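You operate a simulated robot arm through the tools that you are given. There is no shell and no other tool. Be economical: measure what you need, move in short steps, check, and stop when the job is done.

You run a simulated two-armed robot. Do the job below in one go: nothing can be reset, and whatever is moved stays where it is left.

JOB
Pick up the stair carton with one hand, pass it to the other hand and put it on the shelf under the top shelf of the far store cabinet. Set down upright: stair carton.

Only the result counts: the job must be done as asked and must still hold three seconds after the hand-in. Knocking over, shifting, dropping, spilling or breaking anything else fails it.

ROBOT AND FRAMES
Two 7-joint arms with two-finger parallel grippers on one trunk, on a base that drives. Base frame: it is fixed to the floor where the robot stands at the start and does not move with it; the origin is under the middle of the robot, x ahead of it, y to its left, z up. Units: mm, rad, N and s.
The left shoulder is at the start at [110, 169, 1560], the right one opposite. With the tool pointing down near the work surface each hand reaches from about 340 to 700 mm from the robot's upright axis, wherever it stands, measured 20 degrees to its own side. Places, roughly: shelf under the top shelf of the far store cabinet [-1800, 1900, 1200]. Payload 1.57 kg a hand.
The TCP of each hand is the grasp point between the finger pads, 30 mm short of the fingertips. In the tool frame z runs along the fingers and y along their closing line. The gripper opens to 80 mm. The fingers are 17 mm wide and 12 mm thick; the gripper's body (40 by 82 mm) begins 80 mm behind the TCP.
Orientation is that of the tool frame in the base frame, as a unit quaternion [x, y, z, w]. With the fingers straight down and closing along the base's y, the tool's x points along the base's -x, its y along +y and its z along -z.

CONTROLS
- The arms move only by the tool send_rows. It takes "left_moves", "right_moves" or both (then of equal length, played together; a hand with none holds still); each is a list of rows, each a list of 7 numbers: the finger opening in cm, from 0 to 8, then the shift along the tool's x, y, z in units of 250 mm (1.0 is 250 mm), then the turn, a rotation vector about the tool's x, y, z in units of 60 degrees (1.0 is 60 degrees). In form: [[jaw, tx, ty, tz, ax, ay, az], ...]. A call has 1 to 20 rows; each row is the pose to reach, as a shift and turn from the pose commanded when the call began, along the tool's axes at that moment. A call with a number of a shift or a turn outside -1 to 1 is refused whole. Each row takes 0.2 s and may step no farther than 50 mm and 0.15 rad from the row before; otherwise, or with a gripper value out of range, the whole call is refused. Where a pose cannot be reached the arm comes as near as it can. A force on the tool above 40 N (or 10 N above the force at the start of the call, whichever is more), or a blocked arm, ends the call early, and 0.2 s more pass. Each finger travels about 72 mm/s and halts on what it meets, pressing with about 43 N; the grip force reading is that of the motor and also rises with nothing between the fingers. The clock runs only during rows and for 0.2 s after the last one: add rows that repeat a pose to give the fingers time. The reply holds the time, the measured pose of the TCP, the force on the tool along the base axes, the opening and the grip force, in the units named above and with some noise, with the torque about the TCP (base axes, N m) and any sound that the robot's microphone picked up.
- Cameras (640 x 400 px; columns grow to the right, rows downward): "scene" is now at [138.6, 29.6, 1738.1]; the picture's right is [0.42, -0.91, 0.00], its down [-0.77, -0.36, -0.54] and it looks along [0.49, 0.23, -0.84] (base axes); focal length 256 px, centre (320, 200). "left" rides on the left gripper at [72, 7, -122] in its tool frame; the picture's right is [-0.09, 1.00, 0.00], its down [-0.84, -0.08, -0.54] and it looks along [-0.54, -0.05, 0.84] (tool axes); focal length 238 px, centre (320, 200). "right" rides on the right gripper at [72, -7, -122] in its tool frame; the picture's right is [0.09, 1.00, 0.00], its down [-0.84, 0.08, -0.54] and it looks along [-0.54, 0.05, 0.84] (tool axes); focal length 238 px, centre (320, 200). There is no depth. A picture from a camera that has moved, and an enlarged one, comes with that camera's place and axes in the base frame and with its lens. The place of the scene camera against the robot may be out by one fixed shift of up to 12 mm in any direction.
- capture(camera): a new picture of that camera. The clock stands still meanwhile.
- lift_body(by): slides the trunk up (or, below 0, down) by that many mm; the arms and the scene camera ride with it, the base frame stays. It gives what a move gives, with no picture.
- steer(legs): drives the robot by 1 to 6 legs, each [ahead, left, turn to the left] in mm, mm and rad, along the robot's own axes; the way and the turn of a leg run together, so that a leg with both is an arc; at most 1500 mm and 3.142 rad a leg. The arms and the cameras ride along, it lands a little off, and it stops where it bumps. It gives what a move gives.
- turn_head(pan, tilt): turns the head with the scene camera to pan (to the left, within 1.501 rad either way) and tilt (down, from -0.506 to 1.204), counted from straight ahead of the robot. It gives what a move gives.
- inspect(camera, box): a new picture of the part [left, top, right, bottom] of that camera's present view, enlarged. The clock stands still meanwhile.
- job_done(): hands the job in; it is judged then, once.

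Work in short steps. Places have to be worked out from the pictures, the camera data and where the tool is seen: move nearer, look again, correct. Check each grasp and each placing, and mend what went wrong. You have 120 turns and 88 pictures in all, those below and enlarged ones among them. Open the grippers and draw the arms clear of the work before you hand the job in, unless the task says otherwise; then end with one line.

The tools are called after "Request:" as a command line: name --argument value ..., lists and objects as JSON in quotes. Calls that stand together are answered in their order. send_rows: Moves the arms, as the interface text tells. Its arguments: {"type":"object","properties":{"left_moves":{"type":"array"},"right_moves":{"type":"array"}},"required":[]} The other tools are called the same way: lift_body (by) slides the trunk up or down; steer (legs) drives the base; turn_head (pan, tilt) turns the head that bears the scene camera; capture (camera) takes a picture; inspect (camera, box) takes an enlarged picture of a part of a camera's view; job_done () hands the job in.

At the start:

```text
time: 0.0
left_position: [611.1, 363.8, 1055.2]
left_tool_rot: [-0.001, 1.0, 0.001, 0.0]
left_force: [0.1, -0.6, 0.3]
left_torque: [-0.02, 0.0, 0.03]
left_width: 80.1
left_grip_force: 0.1
right_position: [432.6, -43.8, 1055.1]
right_tool_rot: [0.0, 1.0, 0.0, 0.0]
right_force: [0.3, -0.3, 0.6]
right_torque: [0.0, 0.0, 0.01]
right_width: 80.4
right_grip_force: 0.0
trunk travel left (down, up): [-874.0, 16.0]
robot x, y, heading: [-0.7, 0.5, 0.004]
head pan, tilt: [0.435, 1.005]
```

scene: 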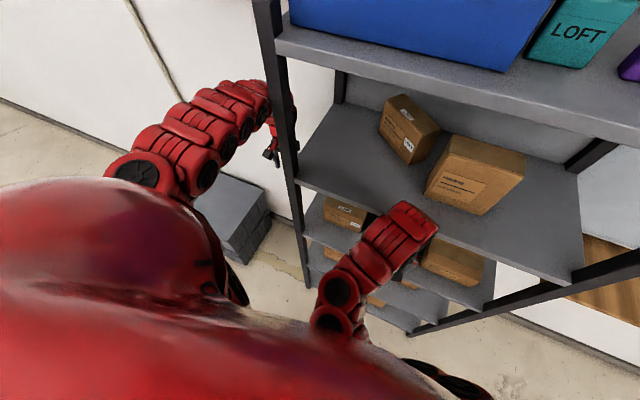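
right: 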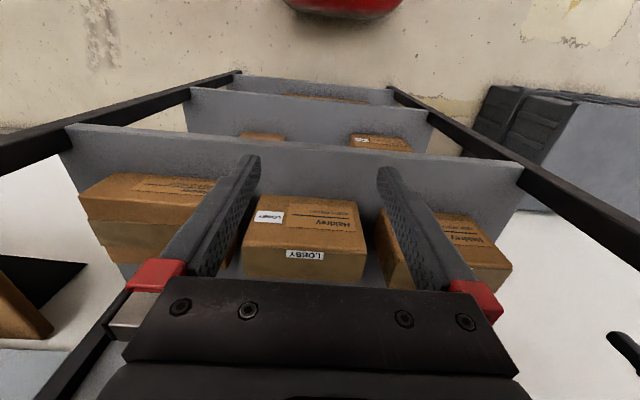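
left: 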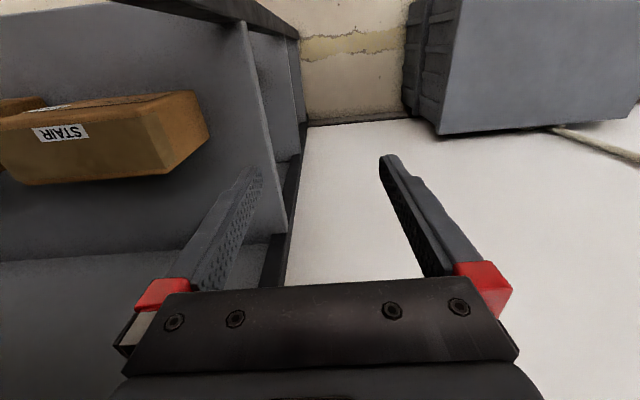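

I start by enlarging the scene view around the shelf unit, and by looking ahead with the head, to find the stair carton.

Request:
inspect --camera "scene" --box '[240, 60, 600, 340]'

Request:
inspect --camera "left" --box '[0, 0, 320, 200]'

Request:
turn_head --pan 0.2 --tilt 0.6

Request:
capture --camera "scene"

```text
1.43 times, centred on (420, 200) of scene
camera zoom: at [138.6, 29.6, 1738.1], right [0.42, -0.91, 0.0], down [-0.77, -0.36, -0.54], along [0.49, 0.23, -0.84], focal length 366 px, centre (177, 200)
```

zoom: 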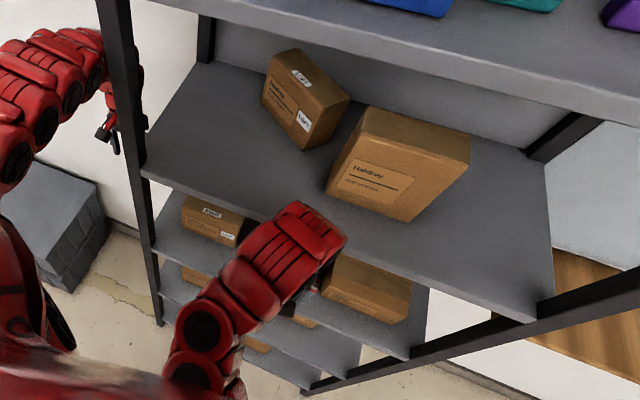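

```text
2.00 times, centred on (160, 100) of left
camera zoom: at [540.4, 369.9, 1177.8], right [0.09, 1.0, 0.0], down [0.84, -0.08, 0.54], along [0.54, -0.05, -0.84], focal length 477 px, centre (640, 400)
```

zoom: 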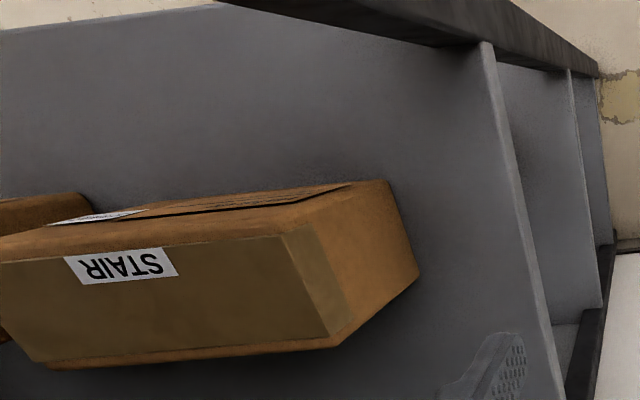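

```text
time: 0.9
left_position: [610.1, 363.5, 1055.5]
left_tool_rot: [-0.001, 1.0, 0.0, 0.0]
left_force: [-0.2, 0.3, 0.6]
left_torque: [-0.02, -0.02, 0.04]
left_width: 80.0
left_grip_force: 0.0
right_position: [432.9, -44.6, 1056.2]
right_tool_rot: [0.001, 1.0, 0.0, 0.0]
right_force: [0.0, 0.2, 0.2]
right_torque: [-0.04, 0.0, 0.01]
right_width: 79.8
right_grip_force: 0.1
trunk travel left (down, up): [-874.0, 16.0]
robot x, y, heading: [-1.9, 2.6, -0.001]
head pan, tilt: [0.201, 0.6]
```

```text
82 pictures are left
camera scene: at [162.2, 18.1, 1770.5], right [0.2, -0.98, 0.0], down [-0.55, -0.11, -0.82], along [0.81, 0.16, -0.57], focal length 256 px, centre (320, 200)
```

scene: 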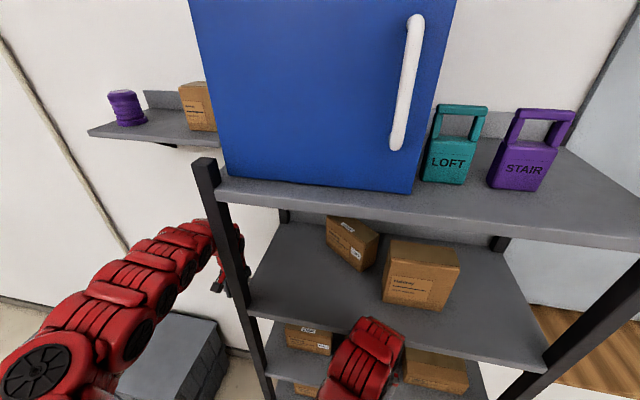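

The stair carton seems to be on the third board of the rack, on its left. I back off a bit to see the whole rack and measure board heights, and also look toward the cabinet.

Request:
steer --legs '[[-400, 0, 0]]'

Request:
turn_head --pan 0.0 --tilt 0.7

Request:
capture --camera "scene"

Request:
turn_head --pan 1.5 --tilt 0.4

Request:
capture --camera "scene"

```text
time: 3.4
left_position: [209.6, 365.1, 1055.5]
left_tool_rot: [-0.001, 1.0, 0.0, 0.0]
left_force: [0.2, -0.7, -0.7]
left_torque: [-0.01, 0.0, -0.01]
left_width: 80.0
left_grip_force: 0.0
right_position: [32.8, -43.8, 1055.0]
right_tool_rot: [-0.002, 1.0, 0.0, -0.001]
right_force: [-0.7, -0.9, 0.4]
right_torque: [0.06, 0.01, 0.0]
right_width: 80.3
right_grip_force: 0.0
trunk travel left (down, up): [-874.0, 16.0]
robot x, y, heading: [-401.8, -2.8, 0.005]
head pan, tilt: [0.201, 0.6]
```

```text
time: 4.1
left_position: [209.4, 364.3, 1055.2]
left_tool_rot: [-0.001, 1.0, 0.0, 0.001]
left_force: [-0.3, 0.3, -0.2]
left_torque: [0.02, -0.03, 0.01]
left_width: 80.0
left_grip_force: 0.0
right_position: [30.8, -44.4, 1054.7]
right_tool_rot: [-0.001, 1.0, -0.001, 0.0]
right_force: [-0.1, 0.9, -0.3]
right_torque: [-0.02, -0.02, -0.01]
right_width: 79.7
right_grip_force: 0.0
trunk travel left (down, up): [-874.0, 16.0]
robot x, y, heading: [-401.5, -1.1, 0.002]
head pan, tilt: [0.0, 0.7]
```

```text
81 pictures are left
camera scene: at [-241.0, 0.3, 1762.0], right [0.0, -1.0, 0.0], down [-0.64, 0.0, -0.77], along [0.77, 0.0, -0.64], focal length 256 px, centre (320, 200)
```

scene: 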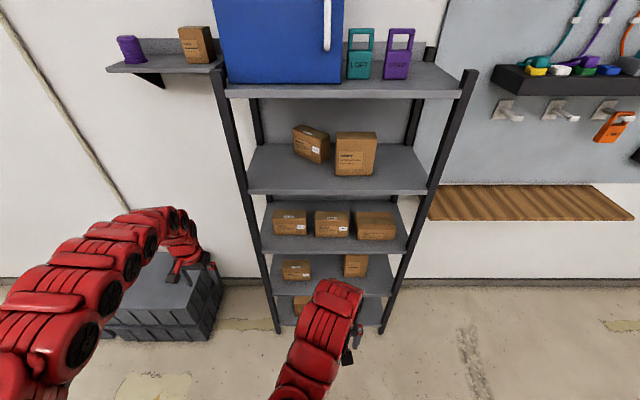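

```text
time: 5.7
left_position: [210.1, 364.3, 1055.3]
left_tool_rot: [-0.002, 1.0, 0.001, 0.0]
left_force: [-0.6, 0.2, -0.3]
left_torque: [0.01, 0.02, 0.02]
left_width: 79.9
left_grip_force: 0.1
right_position: [31.6, -43.5, 1056.0]
right_tool_rot: [-0.002, 1.0, 0.0, 0.0]
right_force: [0.3, -1.1, -0.4]
right_torque: [0.0, 0.0, 0.0]
right_width: 80.0
right_grip_force: 0.0
trunk travel left (down, up): [-874.0, 16.0]
robot x, y, heading: [-398.0, -0.8, 0.004]
head pan, tilt: [1.499, 0.4]
```

```text
80 pictures are left
camera scene: at [-318.7, 92.5, 1788.8], right [1.0, -0.07, 0.0], down [-0.03, -0.39, -0.92], along [0.06, 0.92, -0.39], focal length 256 px, centre (320, 200)
```

scene: 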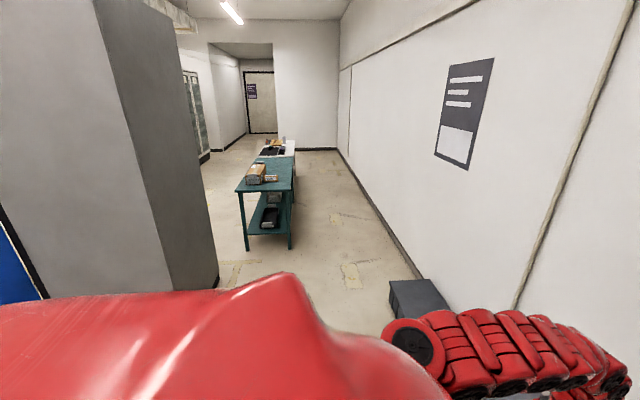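

The rack front is at about x≈500, boards at about z 1530/1180/820/450, and the candidate carton is on the third board. I enlarge it to read the labels.

Request:
turn_head --pan 0.0 --tilt 0.7

Request:
inspect --camera "scene" --box '[250, 190, 410, 290]'

Request:
inspect --camera "scene" --box '[260, 100, 420, 200]'

Request:
capture --camera "left"

Request:
capture --camera "right"

```text
time: 7.3
left_position: [210.1, 364.3, 1054.0]
left_tool_rot: [-0.002, 1.0, 0.0, 0.0]
left_force: [-0.8, -0.7, 0.3]
left_torque: [0.01, -0.01, -0.02]
left_width: 80.1
left_grip_force: 0.1
right_position: [31.6, -43.2, 1054.2]
right_tool_rot: [0.0, 1.0, 0.0, 0.0]
right_force: [0.5, 0.3, 1.1]
right_torque: [0.0, 0.01, 0.0]
right_width: 80.3
right_grip_force: 0.1
trunk travel left (down, up): [-874.0, 16.0]
robot x, y, heading: [-401.3, -0.1, 0.005]
head pan, tilt: [0.0, 0.7]
```

```text
4.00 times, centred on (330, 240) of scene
camera zoom: at [-240.1, 0.4, 1761.9], right [0.0, -1.0, 0.0], down [-0.64, 0.0, -0.76], along [0.76, 0.0, -0.64], focal length 1024 px, centre (280, 40)
```

zoom: 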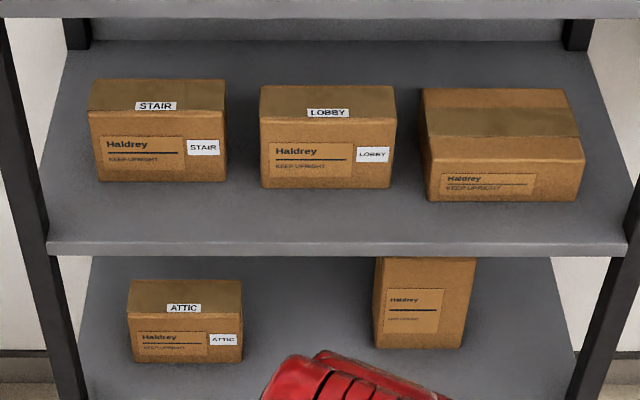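

```text
4.00 times, centred on (340, 150) of scene
camera zoom: at [-240.1, 0.4, 1761.9], right [0.0, -1.0, 0.0], down [-0.64, 0.0, -0.76], along [0.76, 0.0, -0.64], focal length 1024 px, centre (240, 400)
```

zoom: 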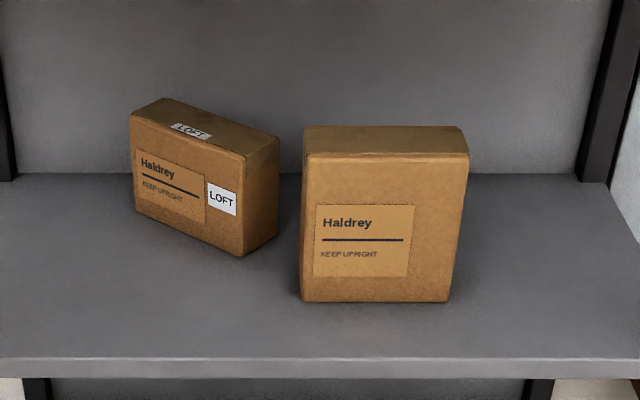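

```text
77 pictures are left
camera left: at [138.6, 370.8, 1177.8], right [0.09, 1.0, 0.0], down [0.84, -0.07, 0.54], along [0.54, -0.05, -0.84], focal length 238 px, centre (320, 200)
```

left: 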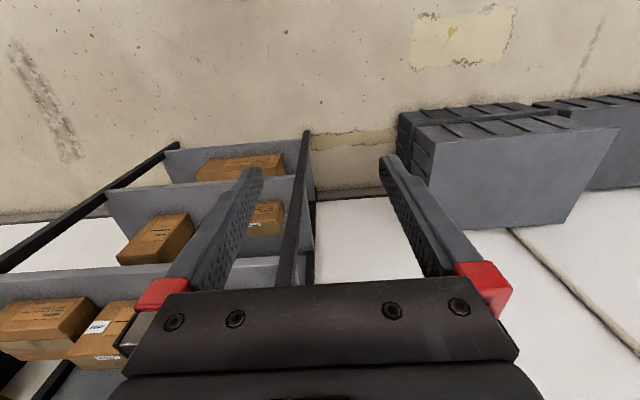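

```text
76 pictures are left
camera right: at [-40.0, -50.5, 1177.1], right [-0.09, 1.0, 0.0], down [0.84, 0.08, 0.54], along [0.54, 0.05, -0.84], focal length 238 px, centre (320, 200)
```

right: 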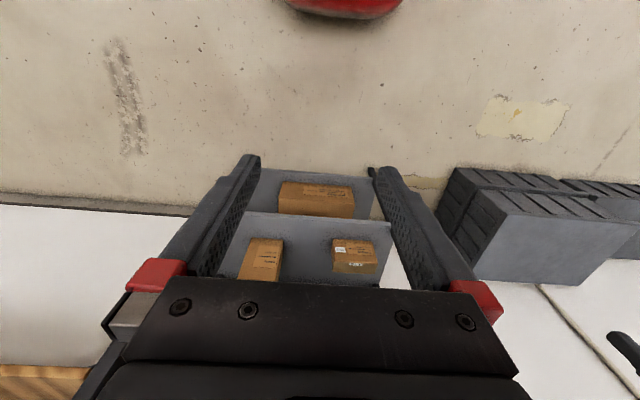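

The carton labelled STAIR is the left one on the third board: front face x≈575, y≈58…211, z≈866…973, about 150×55×107 mm. Only its 55 mm depth fits the gripper, so I will grip its left end from the open side of the rack with the left hand tilted down-right; first I turn the left hand.

Request:
send_rows --left_moves '[[8, 0, 0, 0, 0, 0, 0.125], [8, 0, 0, 0, 0, 0, 0.25], [8, 0, 0, 0, 0, 0, 0.375], [8, 0, 0, 0, 0, 0, 0.5], [8, 0, 0, 0, 0, 0, 0.625], [8, 0, 0, 0, 0, 0, 0.75]]'

Request:
send_rows --left_moves '[[8, 0, 0, 0, 0, 0, 0.125], [8, 0, 0, 0, 0, 0, 0.25], [8, 0, 0, 0, 0, 0, 0.375], [8, 0, 0, 0, 0, 0, 0.5], [8, 0, 0, 0, 0, 0, 0.625], [8, 0, 0, 0, 0, 0, 0.75]]'

Request:
send_rows --left_moves '[[8, 0, 0, 0, 0, -0.131, 0], [8, 0, 0, 0, 0, -0.262, 0], [8, 0, 0, 0, 0, -0.393, 0], [8, 0, 0, 0, 0, -0.524, 0], [8, 0, 0, 0, 0, -0.655, 0], [8, 0, 0, 0, 0, -0.786, 0], [8, 0, 0, 0, 0, -0.917, 0]]'

```text
time: 8.7
left_position: [209.9, 364.7, 1054.8]
left_tool_rot: [0.382, 0.924, 0.0, 0.0]
left_force: [-0.5, -0.2, -0.3]
left_torque: [0.02, -0.01, 0.01]
left_width: 80.0
left_grip_force: 0.0
right_position: [30.9, -43.8, 1054.6]
right_tool_rot: [-0.001, 1.0, 0.0, -0.001]
right_force: [0.7, 0.9, -0.4]
right_torque: [0.01, -0.01, 0.01]
right_width: 79.7
right_grip_force: 0.0
trunk travel left (down, up): [-874.0, 16.0]
robot x, y, heading: [-403.5, 0.9, 0.004]
head pan, tilt: [0.0, 0.7]
```

```text
time: 10.1
left_position: [210.5, 365.4, 1054.8]
left_tool_rot: [0.706, 0.708, 0.001, 0.0]
left_force: [0.1, -0.3, -0.1]
left_torque: [0.01, 0.03, -0.03]
left_width: 79.9
left_grip_force: 0.1
right_position: [31.6, -44.2, 1053.5]
right_tool_rot: [-0.001, 1.0, 0.001, 0.0]
right_force: [-0.3, 0.7, -0.2]
right_torque: [0.0, -0.02, 0.0]
right_width: 80.1
right_grip_force: 0.1
trunk travel left (down, up): [-874.0, 16.0]
robot x, y, heading: [-402.5, -3.5, 0.007]
head pan, tilt: [0.0, 0.7]
```

```text
time: 11.7
left_position: [162.2, 327.5, 1065.7]
left_tool_rot: [0.637, 0.638, -0.304, 0.307]
left_force: [0.7, 0.0, 0.3]
left_torque: [-0.02, 0.02, 0.0]
left_width: 79.9
left_grip_force: 0.1
left hand out of reach, approached as far as the arm can: row 4, 5, 6, 7
right_position: [31.4, -44.8, 1055.1]
right_tool_rot: [-0.001, 1.0, 0.0, -0.001]
right_force: [-0.4, -0.5, -0.3]
right_torque: [-0.04, 0.0, 0.03]
right_width: 79.8
right_grip_force: 0.0
trunk travel left (down, up): [-874.0, 16.0]
robot x, y, heading: [-402.3, -0.8, 0.003]
head pan, tilt: [0.0, 0.7]
```

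The hand hit its reach limit at this height, so lowering the trunk should give room. I lower it by 250 mm.

Request:
lift_body --by -250

Request:
send_rows --left_moves '[[8, 0, 0, 0, 0, 0, 0]]'

```text
time: 14.3
left_position: [161.8, 326.8, 815.1]
left_tool_rot: [0.637, 0.639, -0.304, 0.306]
left_force: [0.5, 0.6, 0.3]
left_torque: [0.01, -0.01, 0.01]
left_width: 80.1
left_grip_force: 0.1
right_position: [31.5, -43.7, 805.4]
right_tool_rot: [-0.001, 1.0, 0.0, 0.0]
right_force: [-0.5, 0.2, 0.3]
right_torque: [0.02, -0.01, -0.01]
right_width: 80.0
right_grip_force: 0.0
trunk travel left (down, up): [-624.0, 266.0]
robot x, y, heading: [-397.0, -2.1, 0.003]
head pan, tilt: [0.0, 0.7]
```

```text
time: 14.7
left_position: [162.3, 326.9, 814.8]
left_tool_rot: [0.637, 0.639, -0.304, 0.306]
left_force: [0.2, -0.6, -0.6]
left_torque: [0.01, -0.02, -0.02]
left_width: 80.2
left_grip_force: 0.0
right_position: [31.7, -43.5, 804.9]
right_tool_rot: [-0.001, 1.0, 0.0, 0.0]
right_force: [0.1, -0.8, 0.0]
right_torque: [0.0, 0.0, -0.03]
right_width: 79.9
right_grip_force: 0.2
trunk travel left (down, up): [-624.0, 266.0]
robot x, y, heading: [-399.6, -1.7, 0.004]
head pan, tilt: [0.0, 0.7]
```

Tilt is now about 39° below horizontal, fine. I bring the left hand in closer to the robot's line and up to about z 965.

Request:
send_rows --left_moves '[[8, -0.15, 0, 0.03, 0, 0, 0], [8, -0.3, 0, 0.06, 0, 0, 0], [8, -0.46, 0, 0.09, 0, 0, 0], [8, -0.61, 0, 0.12, 0, 0, 0], [8, -0.76, 0, 0.15, 0, 0, 0], [8, -0.912, 0, 0.176, 0, 0, 0]]'

Request:
capture --camera "scene"

```text
time: 16.1
left_position: [166.4, 204.5, 916.9]
left_tool_rot: [0.638, 0.637, -0.307, 0.305]
left_force: [0.0, 0.3, -0.3]
left_torque: [0.0, 0.0, 0.0]
left_width: 80.2
left_grip_force: 0.0
left hand out of reach, approached as far as the arm can: row 4, 5, 6
right_position: [31.8, -43.8, 804.7]
right_tool_rot: [-0.001, 1.0, 0.0, 0.0]
right_force: [0.2, -0.6, -0.2]
right_torque: [0.01, 0.01, -0.01]
right_width: 80.0
right_grip_force: 0.0
trunk travel left (down, up): [-624.0, 266.0]
robot x, y, heading: [-402.6, 1.0, 0.01]
head pan, tilt: [0.0, 0.7]
```

```text
75 pictures are left
camera scene: at [-240.2, 0.0, 1511.9], right [0.0, -1.0, 0.0], down [-0.64, 0.0, -0.76], along [0.76, 0.0, -0.64], focal length 256 px, centre (320, 200)
```

scene: 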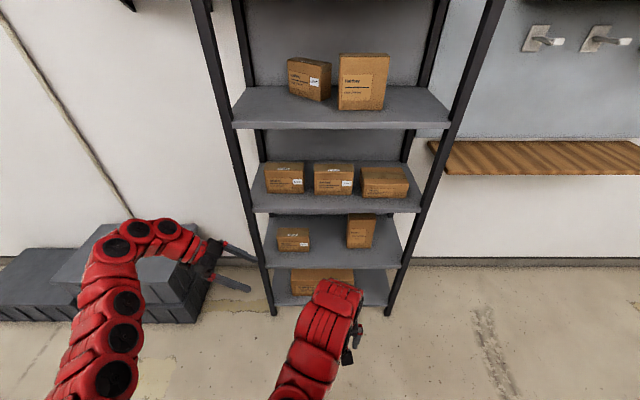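

The arm limits here, so a better stance is with the robot turned right (about −45°) standing to the left of the rack front, so the tool points more ahead of it. I yaw the left tool 45° to the left now and tuck the right hand to its side.

Request:
send_rows --left_moves '[[8, -0.097, 0, -0.078, -0.097, 0, -0.078], [8, -0.097, -0.1, -0.078, -0.194, 0, -0.157], [8, -0.097, -0.2, -0.078, -0.292, 0, -0.235], [8, -0.097, -0.3, -0.078, -0.39, 0, -0.313], [8, -0.097, -0.35, -0.078, -0.487, 0, -0.392], [8, -0.097, -0.35, -0.078, -0.584, 0, -0.47]]' --right_moves '[[8, 0, -0.13, 0, 0, 0, 0], [8, 0, -0.26, 0, 0, 0, 0], [8, 0.1, -0.39, 0, 0, 0, 0], [8, 0.15, -0.52, 0, 0, 0, 0], [8, 0.2, -0.62, 0, 0, 0, 0], [8, 0.2, -0.62, 0, 0, 0, 0]]'

```text
time: 17.5
left_position: [214.1, 299.0, 922.7]
left_tool_rot: [0.465, 0.742, -0.245, 0.417]
left_force: [-0.3, 0.8, -0.2]
left_torque: [0.0, 0.05, 0.03]
left_width: 79.9
left_grip_force: 0.1
left hand out of reach, approached as far as the arm can: row 1, 2, 3, 4, 5, 6
right_position: [2.7, -167.1, 804.2]
right_tool_rot: [-0.002, 1.0, -0.002, -0.003]
right_force: [-0.1, 1.3, 0.3]
right_torque: [-0.02, -0.01, -0.03]
right_width: 80.1
right_grip_force: 0.1
right hand out of reach, approached as far as the arm can: row 4, 5, 6
trunk travel left (down, up): [-624.0, 266.0]
robot x, y, heading: [-399.4, 0.6, 0.0]
head pan, tilt: [0.0, 0.7]
```

The arm drifted outward as it approached its limits. I bring the hand back nearer to the robot and check.

Request:
send_rows --left_moves '[[8, -0.026, -0.142, 0.036, 0, 0, 0], [8, -0.052, -0.284, 0.072, 0, 0, 0], [8, -0.079, -0.426, 0.108, 0, 0, 0], [8, -0.105, -0.568, 0.144, 0, 0, 0], [8, -0.132, -0.71, 0.18, 0, 0, 0]]'

```text
time: 18.7
left_position: [215.6, 245.1, 896.8]
left_tool_rot: [0.465, 0.742, -0.245, 0.416]
left_force: [0.1, -0.1, -0.7]
left_torque: [-0.01, -0.01, 0.0]
left_width: 79.8
left_grip_force: 0.0
left hand out of reach, approached as far as the arm can: row 1, 2, 3, 4, 5
right_position: [3.7, -168.7, 803.8]
right_tool_rot: [-0.002, 1.0, 0.0, -0.002]
right_force: [-0.4, 0.6, 0.1]
right_torque: [0.0, -0.01, -0.02]
right_width: 80.1
right_grip_force: 0.1
trunk travel left (down, up): [-624.0, 266.0]
robot x, y, heading: [-400.4, 3.5, 0.003]
head pan, tilt: [0.0, 0.7]
```

I check the arm's posture in a picture before deciding how to go on.

Request:
turn_head --pan 0.6 --tilt 0.8

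Request:
capture --camera "scene"

```text
time: 19.7
left_position: [214.9, 245.8, 896.7]
left_tool_rot: [0.465, 0.742, -0.245, 0.416]
left_force: [-0.8, -0.4, -0.7]
left_torque: [0.0, 0.04, 0.03]
left_width: 80.0
left_grip_force: 0.1
right_position: [2.8, -169.2, 803.6]
right_tool_rot: [0.0, 1.0, 0.001, -0.002]
right_force: [0.3, -0.1, 0.3]
right_torque: [0.02, -0.01, 0.03]
right_width: 79.9
right_grip_force: 0.1
trunk travel left (down, up): [-624.0, 266.0]
robot x, y, heading: [-399.9, -0.9, 0.002]
head pan, tilt: [0.6, 0.799]
```

```text
74 pictures are left
camera scene: at [-258.7, 45.7, 1503.7], right [0.57, -0.82, 0.0], down [-0.59, -0.41, -0.7], along [0.57, 0.4, -0.72], focal length 256 px, centre (320, 200)
```

scene: 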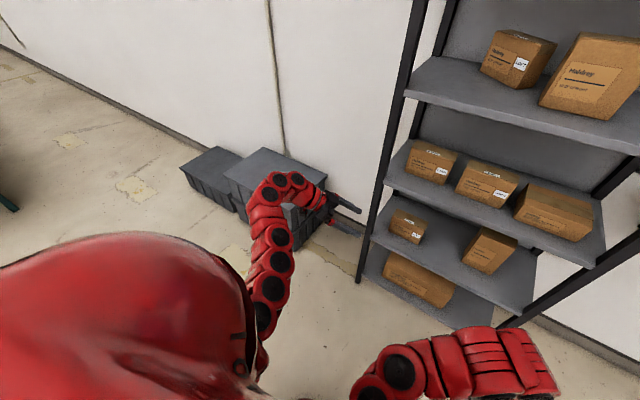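

The arm is in an elbow-low posture, suited to pointing ahead. I try yawing the tool further left in place.

Request:
send_rows --left_moves '[[8, 0, 0, 0, -0.094, 0, -0.06], [8, 0, 0, 0, -0.188, 0, -0.118], [8, 0, 0, 0, -0.282, 0, -0.178]]'

Request:
send_rows --left_moves '[[8, 0, -0.15, 0.1, 0, 0, 0], [8, 0, -0.3, 0.2, 0, 0, 0]]'

```text
time: 20.5
left_position: [228.8, 251.7, 876.9]
left_tool_rot: [0.32, 0.812, -0.183, 0.453]
left_force: [0.1, 0.6, -0.3]
left_torque: [0.0, -0.05, -0.02]
left_width: 80.1
left_grip_force: 0.1
left hand out of reach, approached as far as the arm can: row 1, 2, 3
right_position: [3.5, -167.6, 803.0]
right_tool_rot: [-0.001, 1.0, -0.001, -0.001]
right_force: [-0.4, 0.0, 1.5]
right_torque: [-0.01, 0.02, 0.02]
right_width: 80.0
right_grip_force: 0.0
trunk travel left (down, up): [-624.0, 266.0]
robot x, y, heading: [-400.5, -1.0, -0.003]
head pan, tilt: [0.6, 0.799]
```

```text
time: 21.1
left_position: [197.8, 164.8, 866.5]
left_tool_rot: [0.328, 0.81, -0.171, 0.455]
left_force: [-0.3, -0.4, 0.0]
left_torque: [0.0, -0.02, -0.03]
left_width: 80.0
left_grip_force: 0.1
left hand out of reach, approached as far as the arm can: row 1
right_position: [2.6, -165.7, 804.2]
right_tool_rot: [-0.001, 1.0, -0.002, -0.002]
right_force: [-0.2, 1.1, 0.8]
right_torque: [0.0, 0.04, -0.03]
right_width: 80.3
right_grip_force: 0.1
trunk travel left (down, up): [-624.0, 266.0]
robot x, y, heading: [-403.3, -1.6, 0.003]
head pan, tilt: [0.6, 0.799]
```

Now the tool points about 43° right and 32° down, and the pose is reachable. I test a retracted pre-grasp pose.

Request:
send_rows --left_moves '[[8, 0.048, -0.075, -0.08, 0, 0, 0], [8, 0.096, -0.15, -0.16, 0, 0, 0]]'

Request:
send_rows --left_moves '[[8, -0.1, 0, 0, 0, 0, 0], [8, -0.2, 0, 0, 0, 0, 0]]'

```text
time: 21.7
left_position: [138.4, 166.9, 869.0]
left_tool_rot: [0.329, 0.809, -0.171, 0.456]
left_force: [-0.2, 0.3, 0.2]
left_torque: [0.01, -0.01, 0.04]
left_width: 80.1
left_grip_force: 0.1
right_position: [3.0, -168.5, 802.9]
right_tool_rot: [-0.001, 1.0, 0.0, -0.002]
right_force: [-0.3, 0.0, 0.1]
right_torque: [0.01, -0.02, 0.01]
right_width: 79.7
right_grip_force: 0.0
trunk travel left (down, up): [-624.0, 266.0]
robot x, y, heading: [-402.1, -2.2, 0.009]
head pan, tilt: [0.6, 0.799]
```

```text
time: 22.3
left_position: [158.8, 146.2, 909.2]
left_tool_rot: [0.329, 0.81, -0.17, 0.455]
left_force: [0.6, -0.2, -0.2]
left_torque: [0.0, 0.0, -0.01]
left_width: 79.8
left_grip_force: 0.1
right_position: [3.9, -169.6, 803.6]
right_tool_rot: [-0.001, 1.0, 0.0, -0.002]
right_force: [0.1, -0.1, -0.2]
right_torque: [0.0, -0.01, -0.02]
right_width: 79.9
right_grip_force: 0.2
trunk travel left (down, up): [-624.0, 266.0]
robot x, y, heading: [-401.7, -2.5, 0.005]
head pan, tilt: [0.6, 0.799]
```

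The arm is dexterous here. I drive: left 700, turn −0.83 rad, then part way toward the rack's left side, and look.

Request:
steer --legs '[[0, 700, 0], [0, 0, -0.83], [270, 295, 0]]'

Request:
turn_head --pan 0.1 --tilt 0.75

Request:
capture --camera "scene"

Request:
capture --camera "left"

```text
time: 30.3
left_position: [487.5, 366.8, 909.4]
left_tool_rot: [0.631, 0.604, -0.342, 0.345]
left_force: [-0.5, 0.1, -0.6]
left_torque: [0.0, 0.01, 0.01]
left_width: 80.1
left_grip_force: 0.1
right_position: [148.5, 272.5, 805.3]
right_tool_rot: [0.408, 0.913, 0.0, -0.002]
right_force: [1.0, 0.4, -1.1]
right_torque: [-0.02, 0.01, 0.01]
right_width: 80.2
right_grip_force: 0.0
trunk travel left (down, up): [-624.0, 266.0]
robot x, y, heading: [2.6, 687.0, -0.838]
head pan, tilt: [0.6, 0.799]
```

```text
time: 31.3
left_position: [487.6, 367.1, 909.9]
left_tool_rot: [0.632, 0.604, -0.342, 0.346]
left_force: [0.3, 0.2, 0.7]
left_torque: [0.0, 0.0, -0.01]
left_width: 79.9
left_grip_force: 0.0
right_position: [147.3, 273.0, 803.7]
right_tool_rot: [0.408, 0.913, 0.001, -0.001]
right_force: [-0.6, 0.1, 0.2]
right_torque: [-0.02, 0.0, 0.02]
right_width: 80.0
right_grip_force: 0.1
trunk travel left (down, up): [-624.0, 266.0]
robot x, y, heading: [7.0, 684.2, -0.842]
head pan, tilt: [0.099, 0.75]
```

```text
73 pictures are left
camera scene: at [115.3, 571.2, 1507.6], right [-0.68, -0.74, 0.0], down [-0.5, 0.46, -0.73], along [0.54, -0.49, -0.68], focal length 256 px, centre (320, 200)
```

scene: 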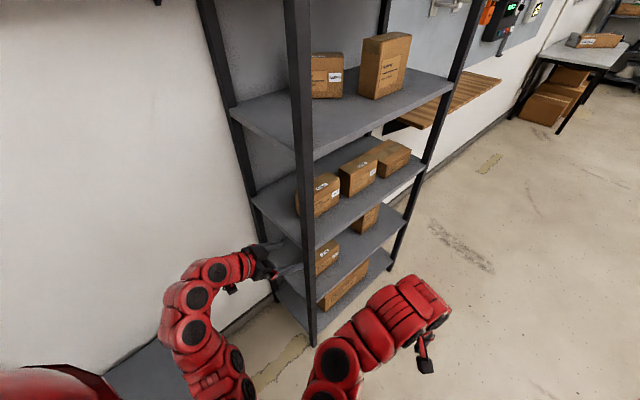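

```text
72 pictures are left
camera left: at [498.5, 507.3, 914.1], right [0.99, -0.08, 0.1], down [-0.1, 0.02, 0.99], along [-0.08, -1.0, 0.01], focal length 238 px, centre (320, 200)
```

left: 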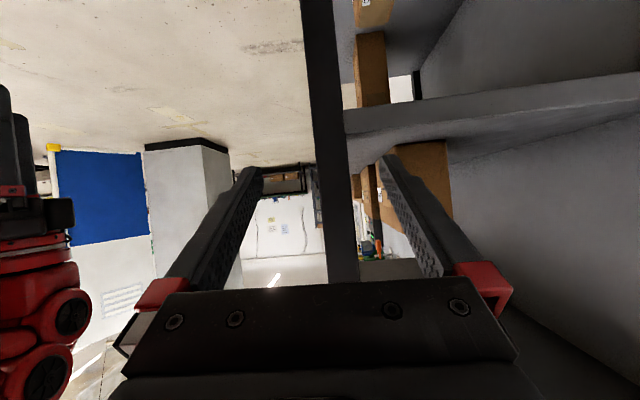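

The left camera looks straight along the rack side: the carton's end is at x≈567–636, z≈855–972, front post spans x≈471–515. The tool already points along −y; I drive 114 mm in +x so that it lines up with the carton at x≈602.

Request:
steer --legs '[[76, 85, 0]]'

Request:
capture --camera "left"

Request:
capture --camera "scene"

```text
time: 32.5
left_position: [598.0, 358.9, 908.7]
left_tool_rot: [0.633, 0.602, -0.344, 0.345]
left_force: [-0.3, 0.2, -0.8]
left_torque: [0.02, -0.03, -0.02]
left_width: 79.9
left_grip_force: 0.0
right_position: [257.1, 267.5, 804.9]
right_tool_rot: [0.411, 0.911, 0.0, -0.002]
right_force: [0.1, -0.9, -0.4]
right_torque: [0.0, 0.02, 0.0]
right_width: 80.1
right_grip_force: 0.1
trunk travel left (down, up): [-624.0, 266.0]
robot x, y, heading: [117.9, 678.3, -0.846]
head pan, tilt: [0.099, 0.75]
```

```text
71 pictures are left
camera left: at [609.7, 498.8, 913.5], right [0.99, -0.08, 0.1], down [-0.1, 0.02, 0.99], along [-0.09, -1.0, 0.01], focal length 238 px, centre (320, 200)
```

left: 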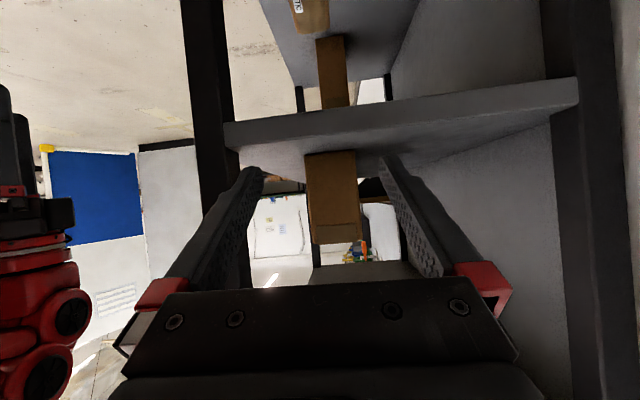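

```text
70 pictures are left
camera scene: at [227.7, 565.5, 1507.6], right [-0.68, -0.73, 0.0], down [-0.5, 0.46, -0.73], along [0.53, -0.5, -0.68], focal length 256 px, centre (320, 200)
```

scene: 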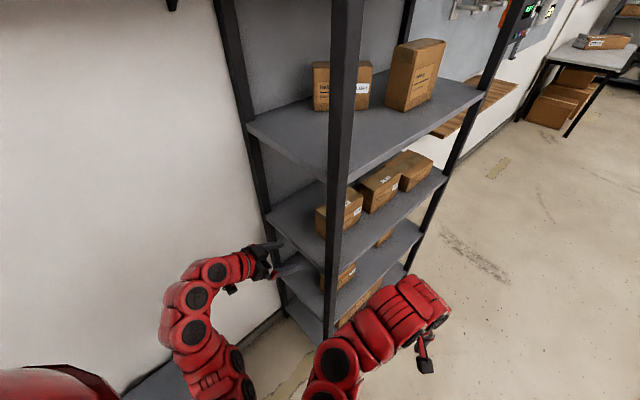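

The carton end sits well between the fingers. I advance 110 mm in −y with a slight raise, stopping just short of the carton end.

Request:
send_rows --left_moves '[[8, -0.086, 0.008, 0.119, 0, 0, 0], [8, -0.173, 0.016, 0.238, 0, 0, 0], [8, -0.259, 0.025, 0.357, 0, 0, 0]]'

Request:
capture --camera "left"

```text
time: 33.3
left_position: [595.4, 246.1, 918.7]
left_tool_rot: [0.633, 0.602, -0.343, 0.345]
left_force: [-0.4, -1.1, 0.2]
left_torque: [-0.03, -0.01, 0.01]
left_width: 79.9
left_grip_force: 0.2
right_position: [256.1, 265.3, 803.2]
right_tool_rot: [0.411, 0.911, 0.001, -0.002]
right_force: [0.5, 0.1, 0.5]
right_torque: [0.02, -0.03, -0.02]
right_width: 80.0
right_grip_force: 0.0
trunk travel left (down, up): [-624.0, 266.0]
robot x, y, heading: [118.0, 682.6, -0.847]
head pan, tilt: [0.099, 0.75]
```

```text
69 pictures are left
camera left: at [609.3, 387.1, 922.7], right [0.99, -0.08, 0.1], down [-0.1, 0.02, 0.99], along [-0.09, -1.0, 0.01], focal length 238 px, centre (320, 200)
```

left: 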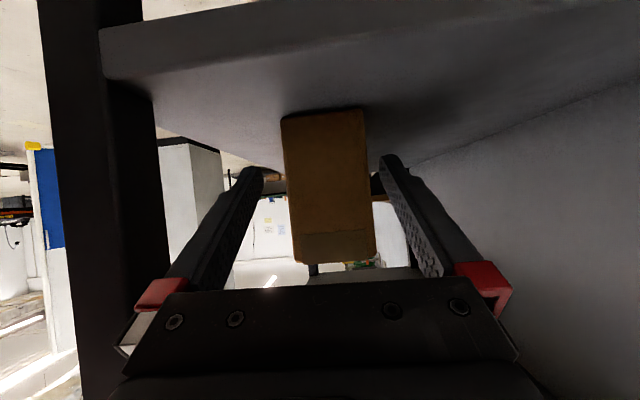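

The carton remains centred (x≈600, z≈862–970). I advance the last 63 mm.

Request:
send_rows --left_moves '[[8, -0.069, 0.025, 0.105, 0, 0, 0], [8, -0.138, 0.03, 0.21, 0, 0, 0], [8, -0.138, 0.03, 0.21, 0, 0, 0]]'

Request:
capture --camera "left"

```text
time: 34.1
left_position: [602.0, 183.2, 920.6]
left_tool_rot: [0.634, 0.602, -0.343, 0.344]
left_force: [0.4, -0.4, -0.7]
left_torque: [-0.01, -0.01, 0.02]
left_width: 80.2
left_grip_force: 0.2
right_position: [256.5, 265.6, 805.2]
right_tool_rot: [0.412, 0.911, 0.001, -0.001]
right_force: [-0.9, -0.2, -0.2]
right_torque: [0.0, -0.02, -0.06]
right_width: 80.0
right_grip_force: 0.1
trunk travel left (down, up): [-624.0, 266.0]
robot x, y, heading: [118.3, 682.1, -0.845]
head pan, tilt: [0.099, 0.75]
```

```text
68 pictures are left
camera left: at [615.0, 324.5, 925.1], right [0.99, -0.09, 0.1], down [-0.1, 0.02, 0.99], along [-0.09, -1.0, 0.01], focal length 238 px, centre (320, 200)
```

left: 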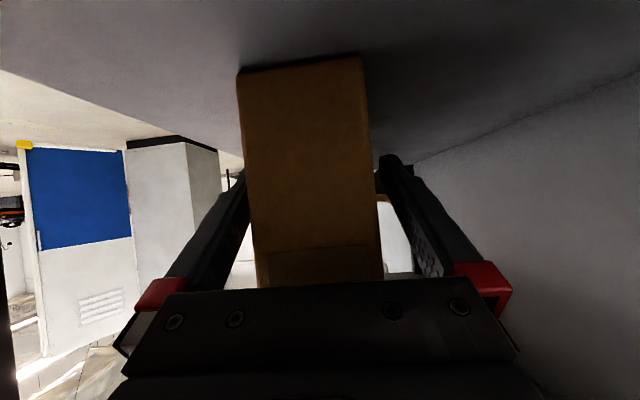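

Fingers straddle the carton's end. I close the gripper.

Request:
send_rows --left_moves '[[6, 0, 0, 0, 0, 0, 0], [4, 0, 0, 0, 0, 0, 0], [3, 0, 0, 0, 0, 0, 0], [3, 0, 0, 0, 0, 0, 0], [3, 0, 0, 0, 0, 0, 0]]'

```text
time: 35.3
left_position: [603.3, 184.3, 920.0]
left_tool_rot: [0.632, 0.603, -0.342, 0.345]
left_force: [0.3, -2.1, 0.1]
left_torque: [0.2, 0.15, 0.08]
left_width: 62.1
left_grip_force: 42.8
right_position: [255.9, 266.6, 804.0]
right_tool_rot: [0.412, 0.911, 0.0, -0.002]
right_force: [0.0, -0.2, 0.0]
right_torque: [0.02, 0.0, -0.02]
right_width: 80.5
right_grip_force: 0.1
trunk travel left (down, up): [-624.0, 266.0]
robot x, y, heading: [114.7, 682.5, -0.845]
head pan, tilt: [0.099, 0.75]
```

Gripped at 62 mm width, 43 N. I lift with the trunk by 30 mm.

Request:
lift_body --by 30

Request:
capture --camera "left"

Request:
capture --camera "scene"

```text
time: 36.0
left_position: [601.9, 183.1, 949.7]
left_tool_rot: [0.633, 0.603, -0.343, 0.345]
left_force: [0.1, -0.4, -4.4]
left_torque: [0.19, 0.01, 0.01]
left_width: 62.4
left_grip_force: 43.4
right_position: [256.7, 265.8, 833.4]
right_tool_rot: [0.412, 0.911, 0.001, -0.002]
right_force: [-0.7, 0.7, 0.2]
right_torque: [-0.01, -0.02, 0.0]
right_width: 79.9
right_grip_force: 0.1
trunk travel left (down, up): [-654.0, 236.0]
robot x, y, heading: [116.3, 680.6, -0.851]
head pan, tilt: [0.099, 0.75]
```

```text
67 pictures are left
camera left: at [615.6, 324.2, 954.2], right [0.99, -0.09, 0.1], down [-0.1, 0.02, 0.99], along [-0.09, -1.0, 0.01], focal length 238 px, centre (320, 200)
```

left: 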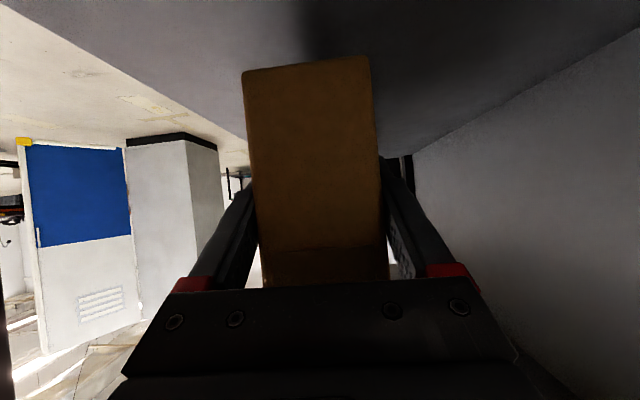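

```text
66 pictures are left
camera scene: at [226.5, 563.6, 1537.5], right [-0.68, -0.73, 0.0], down [-0.5, 0.47, -0.73], along [0.54, -0.5, -0.68], focal length 256 px, centre (320, 200)
```

scene: 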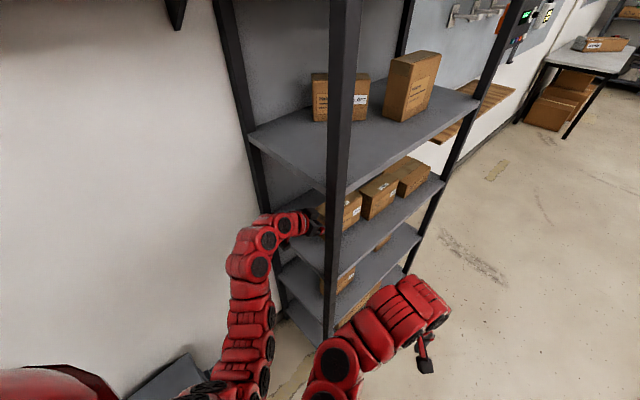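

The carton is lifted (≈4.4 N) and hangs level. I draw it out to the left with the arm first.

Request:
send_rows --left_moves '[[3, 0.058, -0.004, -0.094, 0, 0, 0], [3, 0.116, -0.008, -0.187, 0, 0, 0], [3, 0.173, -0.013, -0.28, 0, 0, 0], [3, 0.231, -0.017, -0.374, 0, 0, 0], [3, 0.315, -0.023, -0.51, 0, 0, 0]]'

Request:
steer --legs '[[-113, 99, 0]]'

Request:
capture --camera "scene"

```text
time: 37.2
left_position: [602.4, 334.4, 952.0]
left_tool_rot: [0.633, 0.602, -0.343, 0.347]
left_force: [-0.5, 0.3, -4.8]
left_torque: [0.18, -0.02, 0.0]
left_width: 62.0
left_grip_force: 43.3
right_position: [257.3, 266.7, 834.9]
right_tool_rot: [0.411, 0.912, 0.0, -0.002]
right_force: [0.3, 0.0, 0.3]
right_torque: [-0.01, 0.01, -0.03]
right_width: 80.0
right_grip_force: 0.1
trunk travel left (down, up): [-654.0, 236.0]
robot x, y, heading: [119.6, 680.6, -0.847]
head pan, tilt: [0.099, 0.75]
```

```text
time: 38.6
left_position: [545.5, 386.8, 949.2]
left_tool_rot: [0.659, 0.574, -0.358, 0.328]
left_force: [24.3, -2.9, -3.5]
left_torque: [-0.69, -0.55, 3.04]
left_width: 66.4
left_grip_force: 42.9
right_position: [193.9, 350.0, 834.2]
right_tool_rot: [0.454, 0.891, 0.0, -0.003]
right_force: [1.2, 0.4, 0.1]
right_torque: [-0.03, 0.06, -0.01]
right_width: 79.7
right_grip_force: 0.1
trunk travel left (down, up): [-654.0, 236.0]
robot x, y, heading: [85.9, 772.3, -0.941]
head pan, tilt: [0.099, 0.75]
```

```text
65 pictures are left
camera scene: at [192.3, 649.2, 1537.4], right [-0.75, -0.67, 0.0], down [-0.46, 0.51, -0.73], along [0.48, -0.55, -0.68], focal length 256 px, centre (320, 200)
```

scene: 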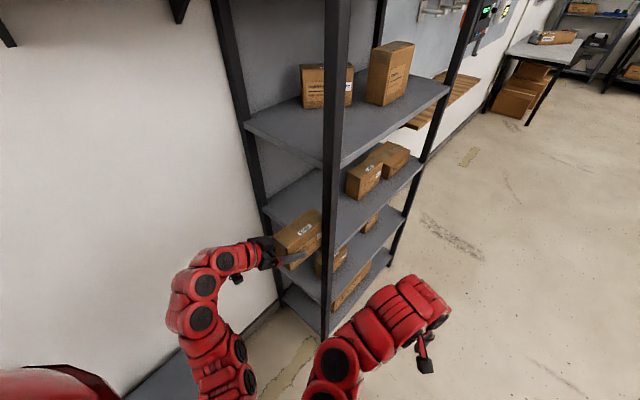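

The base bumped and swung, and the carton now presses against the front post (24 N). I relieve it at once by shifting the hand +x.

Request:
send_rows --left_moves '[[3, 0.013, 0.088, -0.017, 0, 0, 0], [3, 0.026, 0.176, -0.034, 0, 0, 0]]'

Request:
capture --camera "left"

Request:
inspect --camera "scene" --box '[160, 160, 400, 310]'

```text
time: 39.2
left_position: [588.6, 390.5, 949.9]
left_tool_rot: [0.66, 0.573, -0.357, 0.328]
left_force: [-0.5, -0.6, -4.7]
left_torque: [0.2, -0.02, -0.01]
left_width: 62.1
left_grip_force: 42.9
right_position: [190.9, 350.2, 834.5]
right_tool_rot: [0.454, 0.891, 0.001, -0.002]
right_force: [0.1, -0.4, -0.5]
right_torque: [0.02, -0.01, 0.0]
right_width: 80.2
right_grip_force: 0.0
trunk travel left (down, up): [-654.0, 236.0]
robot x, y, heading: [87.7, 777.2, -0.941]
head pan, tilt: [0.099, 0.75]
```

```text
64 pictures are left
camera left: at [613.0, 528.8, 955.1], right [0.98, -0.17, 0.1], down [-0.1, 0.03, 0.99], along [-0.18, -0.98, 0.01], focal length 238 px, centre (320, 200)
```

left: 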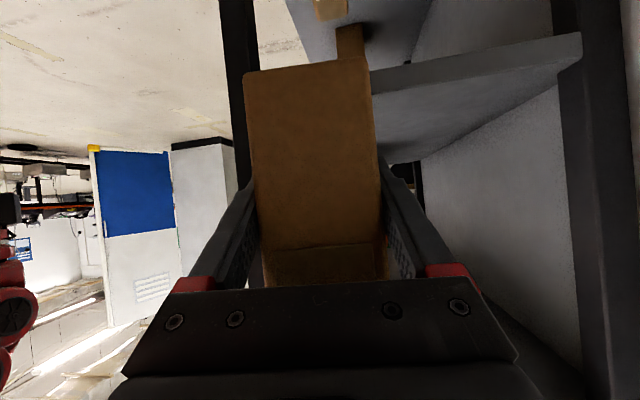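

```text
2.67 times, centred on (280, 235) of scene
camera zoom: at [188.5, 648.3, 1537.5], right [-0.75, -0.67, 0.0], down [-0.46, 0.51, -0.73], along [0.49, -0.55, -0.68], focal length 682 px, centre (427, 107)
```

zoom: 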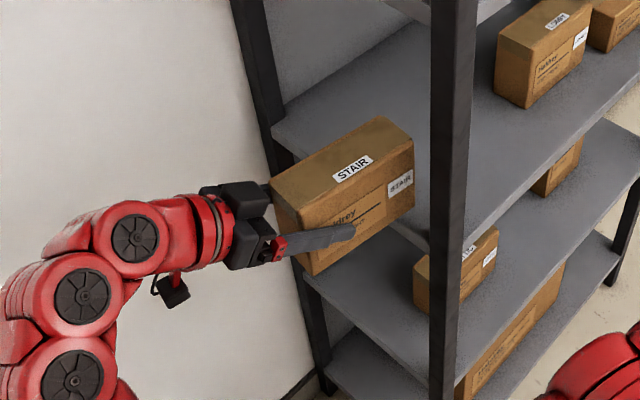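

Relieved: force back to just the carton's weight, grip unchanged. I withdraw a further 90 mm in +y with the arm to clear the rack.

Request:
send_rows --left_moves '[[3, 0.063, -0.004, -0.102, 0, 0, 0], [3, 0.127, -0.009, -0.205, 0, 0, 0], [3, 0.19, -0.013, -0.307, 0, 0, 0]]'

Request:
capture --camera "scene"

```text
time: 40.0
left_position: [594.9, 480.8, 950.9]
left_tool_rot: [0.659, 0.574, -0.357, 0.329]
left_force: [0.1, -0.3, -4.3]
left_torque: [0.17, -0.02, 0.02]
left_width: 62.0
left_grip_force: 43.2
right_position: [189.9, 349.1, 833.8]
right_tool_rot: [0.454, 0.891, 0.0, -0.002]
right_force: [0.0, 0.9, 0.1]
right_torque: [-0.01, -0.01, 0.02]
right_width: 79.8
right_grip_force: 0.1
trunk travel left (down, up): [-654.0, 236.0]
robot x, y, heading: [84.9, 775.5, -0.939]
head pan, tilt: [0.099, 0.75]
```

```text
62 pictures are left
camera scene: at [188.2, 649.6, 1537.7], right [-0.75, -0.67, 0.0], down [-0.45, 0.51, -0.73], along [0.49, -0.55, -0.68], focal length 256 px, centre (320, 200)
```

scene: 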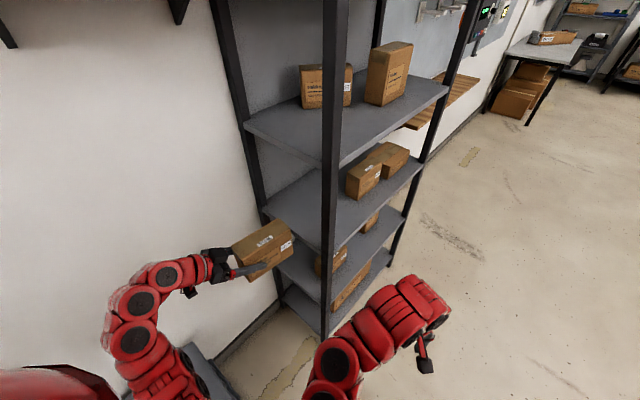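

The carton is clear of the rack. I back away in −x, away from rack and bins.

Request:
steer --legs '[[-295, -404, 0]]'

Request:
turn_head --pan 0.9 --tilt 0.7

Request:
capture --camera "scene"

```text
time: 42.9
left_position: [97.5, 483.6, 952.0]
left_tool_rot: [0.659, 0.574, -0.357, 0.33]
left_force: [-0.8, -0.1, -3.9]
left_torque: [0.19, 0.01, -0.02]
left_width: 62.1
left_grip_force: 42.6
right_position: [-305.0, 352.4, 834.9]
right_tool_rot: [0.453, 0.891, 0.002, -0.001]
right_force: [0.0, -0.7, 0.0]
right_torque: [0.05, -0.01, -0.01]
right_width: 80.2
right_grip_force: 0.1
trunk travel left (down, up): [-654.0, 236.0]
robot x, y, heading: [-410.4, 778.1, -0.945]
head pan, tilt: [0.099, 0.75]
```

```text
time: 44.1
left_position: [99.4, 483.6, 951.5]
left_tool_rot: [0.659, 0.574, -0.357, 0.329]
left_force: [-0.1, -0.3, -4.2]
left_torque: [0.21, -0.02, -0.03]
left_width: 62.2
left_grip_force: 42.4
right_position: [-306.7, 351.9, 834.0]
right_tool_rot: [0.453, 0.892, 0.0, -0.001]
right_force: [0.2, 0.4, -0.3]
right_torque: [0.01, 0.01, -0.02]
right_width: 79.9
right_grip_force: 0.0
trunk travel left (down, up): [-654.0, 236.0]
robot x, y, heading: [-405.0, 776.8, -0.945]
head pan, tilt: [0.901, 0.7]
```

```text
61 pictures are left
camera scene: at [-279.3, 710.2, 1541.8], right [-0.04, -1.0, 0.0], down [-0.64, 0.03, -0.76], along [0.76, -0.03, -0.64], focal length 256 px, centre (320, 200)
```

scene: 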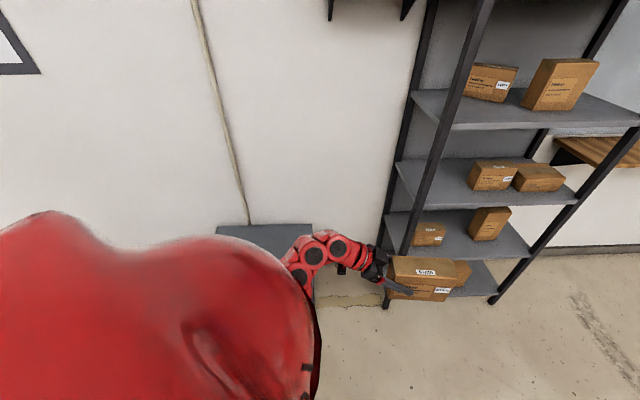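

Carton clear in open floor. For the handover I want the carton lying across in front of the robot with its free end to the right hand; I swing the left tool to point to the robot's right while bringing it in and a bit lower.

Request:
send_rows --left_moves '[[3, -0.017, -0.075, 0.1, 0.113, -0.003, 0.07], [3, -0.034, -0.149, 0.2, 0.226, -0.005, 0.141], [3, -0.051, -0.224, 0.3, 0.339, -0.008, 0.211], [3, -0.068, -0.299, 0.4, 0.452, -0.011, 0.281], [3, -0.085, -0.373, 0.5, 0.565, -0.013, 0.352], [3, -0.102, -0.448, 0.598, 0.678, -0.016, 0.422]]'

Request:
turn_head --pan 0.0 --tilt 0.9

Request:
capture --camera "scene"

```text
time: 45.5
left_position: [-28.9, 356.2, 891.6]
left_tool_rot: [0.837, 0.257, -0.458, 0.155]
left_force: [0.1, -0.4, -3.6]
left_torque: [0.11, -0.18, -0.04]
left_width: 62.0
left_grip_force: 43.5
right_position: [-306.3, 351.0, 832.8]
right_tool_rot: [0.453, 0.891, 0.001, -0.002]
right_force: [-0.3, 0.0, 0.4]
right_torque: [-0.03, 0.02, 0.01]
right_width: 79.8
right_grip_force: 0.0
trunk travel left (down, up): [-654.0, 236.0]
robot x, y, heading: [-407.1, 777.8, -0.942]
head pan, tilt: [0.901, 0.7]
```

```text
time: 46.7
left_position: [-30.3, 357.2, 891.8]
left_tool_rot: [0.836, 0.258, -0.459, 0.155]
left_force: [-0.3, 0.6, -4.8]
left_torque: [0.12, -0.15, 0.02]
left_width: 62.0
left_grip_force: 42.9
right_position: [-306.4, 352.3, 835.3]
right_tool_rot: [0.453, 0.892, 0.001, -0.002]
right_force: [0.3, -0.6, 0.4]
right_torque: [-0.02, -0.03, 0.04]
right_width: 80.0
right_grip_force: 0.1
trunk travel left (down, up): [-654.0, 236.0]
robot x, y, heading: [-410.0, 780.9, -0.941]
head pan, tilt: [0.0, 0.901]
```

```text
60 pictures are left
camera scene: at [-319.8, 652.6, 1525.7], right [-0.81, -0.59, 0.0], down [-0.46, 0.63, -0.62], along [0.37, -0.5, -0.78], focal length 256 px, centre (320, 200)
```

scene: 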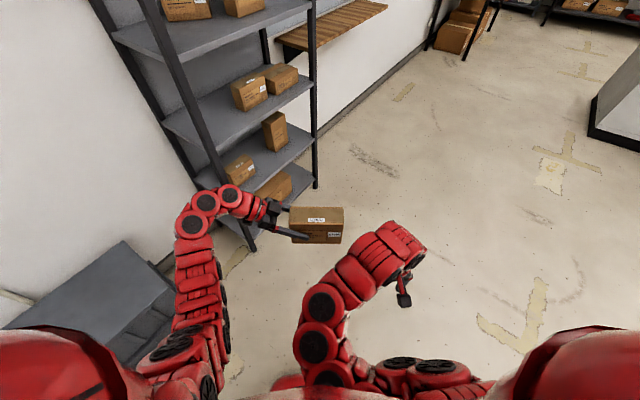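

Reached: the carton lies across in front of the robot, level, free end to the right. Now I orient the right hand in mirror image, first to forward-left with a downward tilt.

Request:
send_rows --right_moves '[[8, -0.05, -0.056, 0, 0, 0, -0.125], [8, -0.1, -0.112, 0, 0, 0, -0.25], [8, -0.15, -0.168, 0, 0, 0, -0.375], [8, -0.2, -0.224, 0, 0, 0, -0.5], [8, -0.25, -0.28, 0, 0, 0, -0.625], [8, -0.304, -0.336, 0, 0, 0, -0.75]]'

Request:
send_rows --right_moves '[[8, 0, 0, 0, 0, -0.138, 0], [8, 0, 0, 0, 0, -0.276, 0], [8, 0, 0, 0, 0, -0.414, 0], [8, 0, 0, 0, 0, -0.552, 0], [8, 0, 0, 0, 0, -0.69, 0], [8, 0, 0, 0, 0, -0.828, 0], [8, 0, 0, 0, 0, -0.967, 0]]'

```text
time: 48.1
left_position: [-30.9, 356.8, 891.6]
left_tool_rot: [0.836, 0.258, -0.458, 0.155]
left_force: [0.3, -1.0, -5.1]
left_torque: [0.12, -0.16, -0.04]
left_width: 62.1
left_grip_force: 42.9
right_position: [-328.6, 242.4, 832.5]
right_tool_rot: [0.075, 0.997, 0.001, -0.001]
right_force: [-0.2, 0.6, 0.5]
right_torque: [-0.01, 0.02, 0.0]
right_width: 80.1
right_grip_force: 0.0
trunk travel left (down, up): [-654.0, 236.0]
robot x, y, heading: [-406.2, 780.4, -0.94]
head pan, tilt: [0.0, 0.901]
```

```text
time: 49.7
left_position: [-30.3, 356.6, 891.2]
left_tool_rot: [0.837, 0.258, -0.458, 0.153]
left_force: [0.4, -0.7, -4.0]
left_torque: [0.12, -0.16, -0.02]
left_width: 62.1
left_grip_force: 42.8
right_position: [-291.3, 187.6, 786.5]
right_tool_rot: [0.069, 0.872, -0.036, 0.483]
right_force: [-0.3, -0.5, 0.1]
right_torque: [0.02, 0.01, 0.02]
right_width: 80.1
right_grip_force: 0.1
right hand out of reach, approached as far as the arm can: row 1, 2, 3, 4, 5, 6, 7
trunk travel left (down, up): [-654.0, 236.0]
robot x, y, heading: [-406.5, 778.2, -0.942]
head pan, tilt: [0.0, 0.901]
```

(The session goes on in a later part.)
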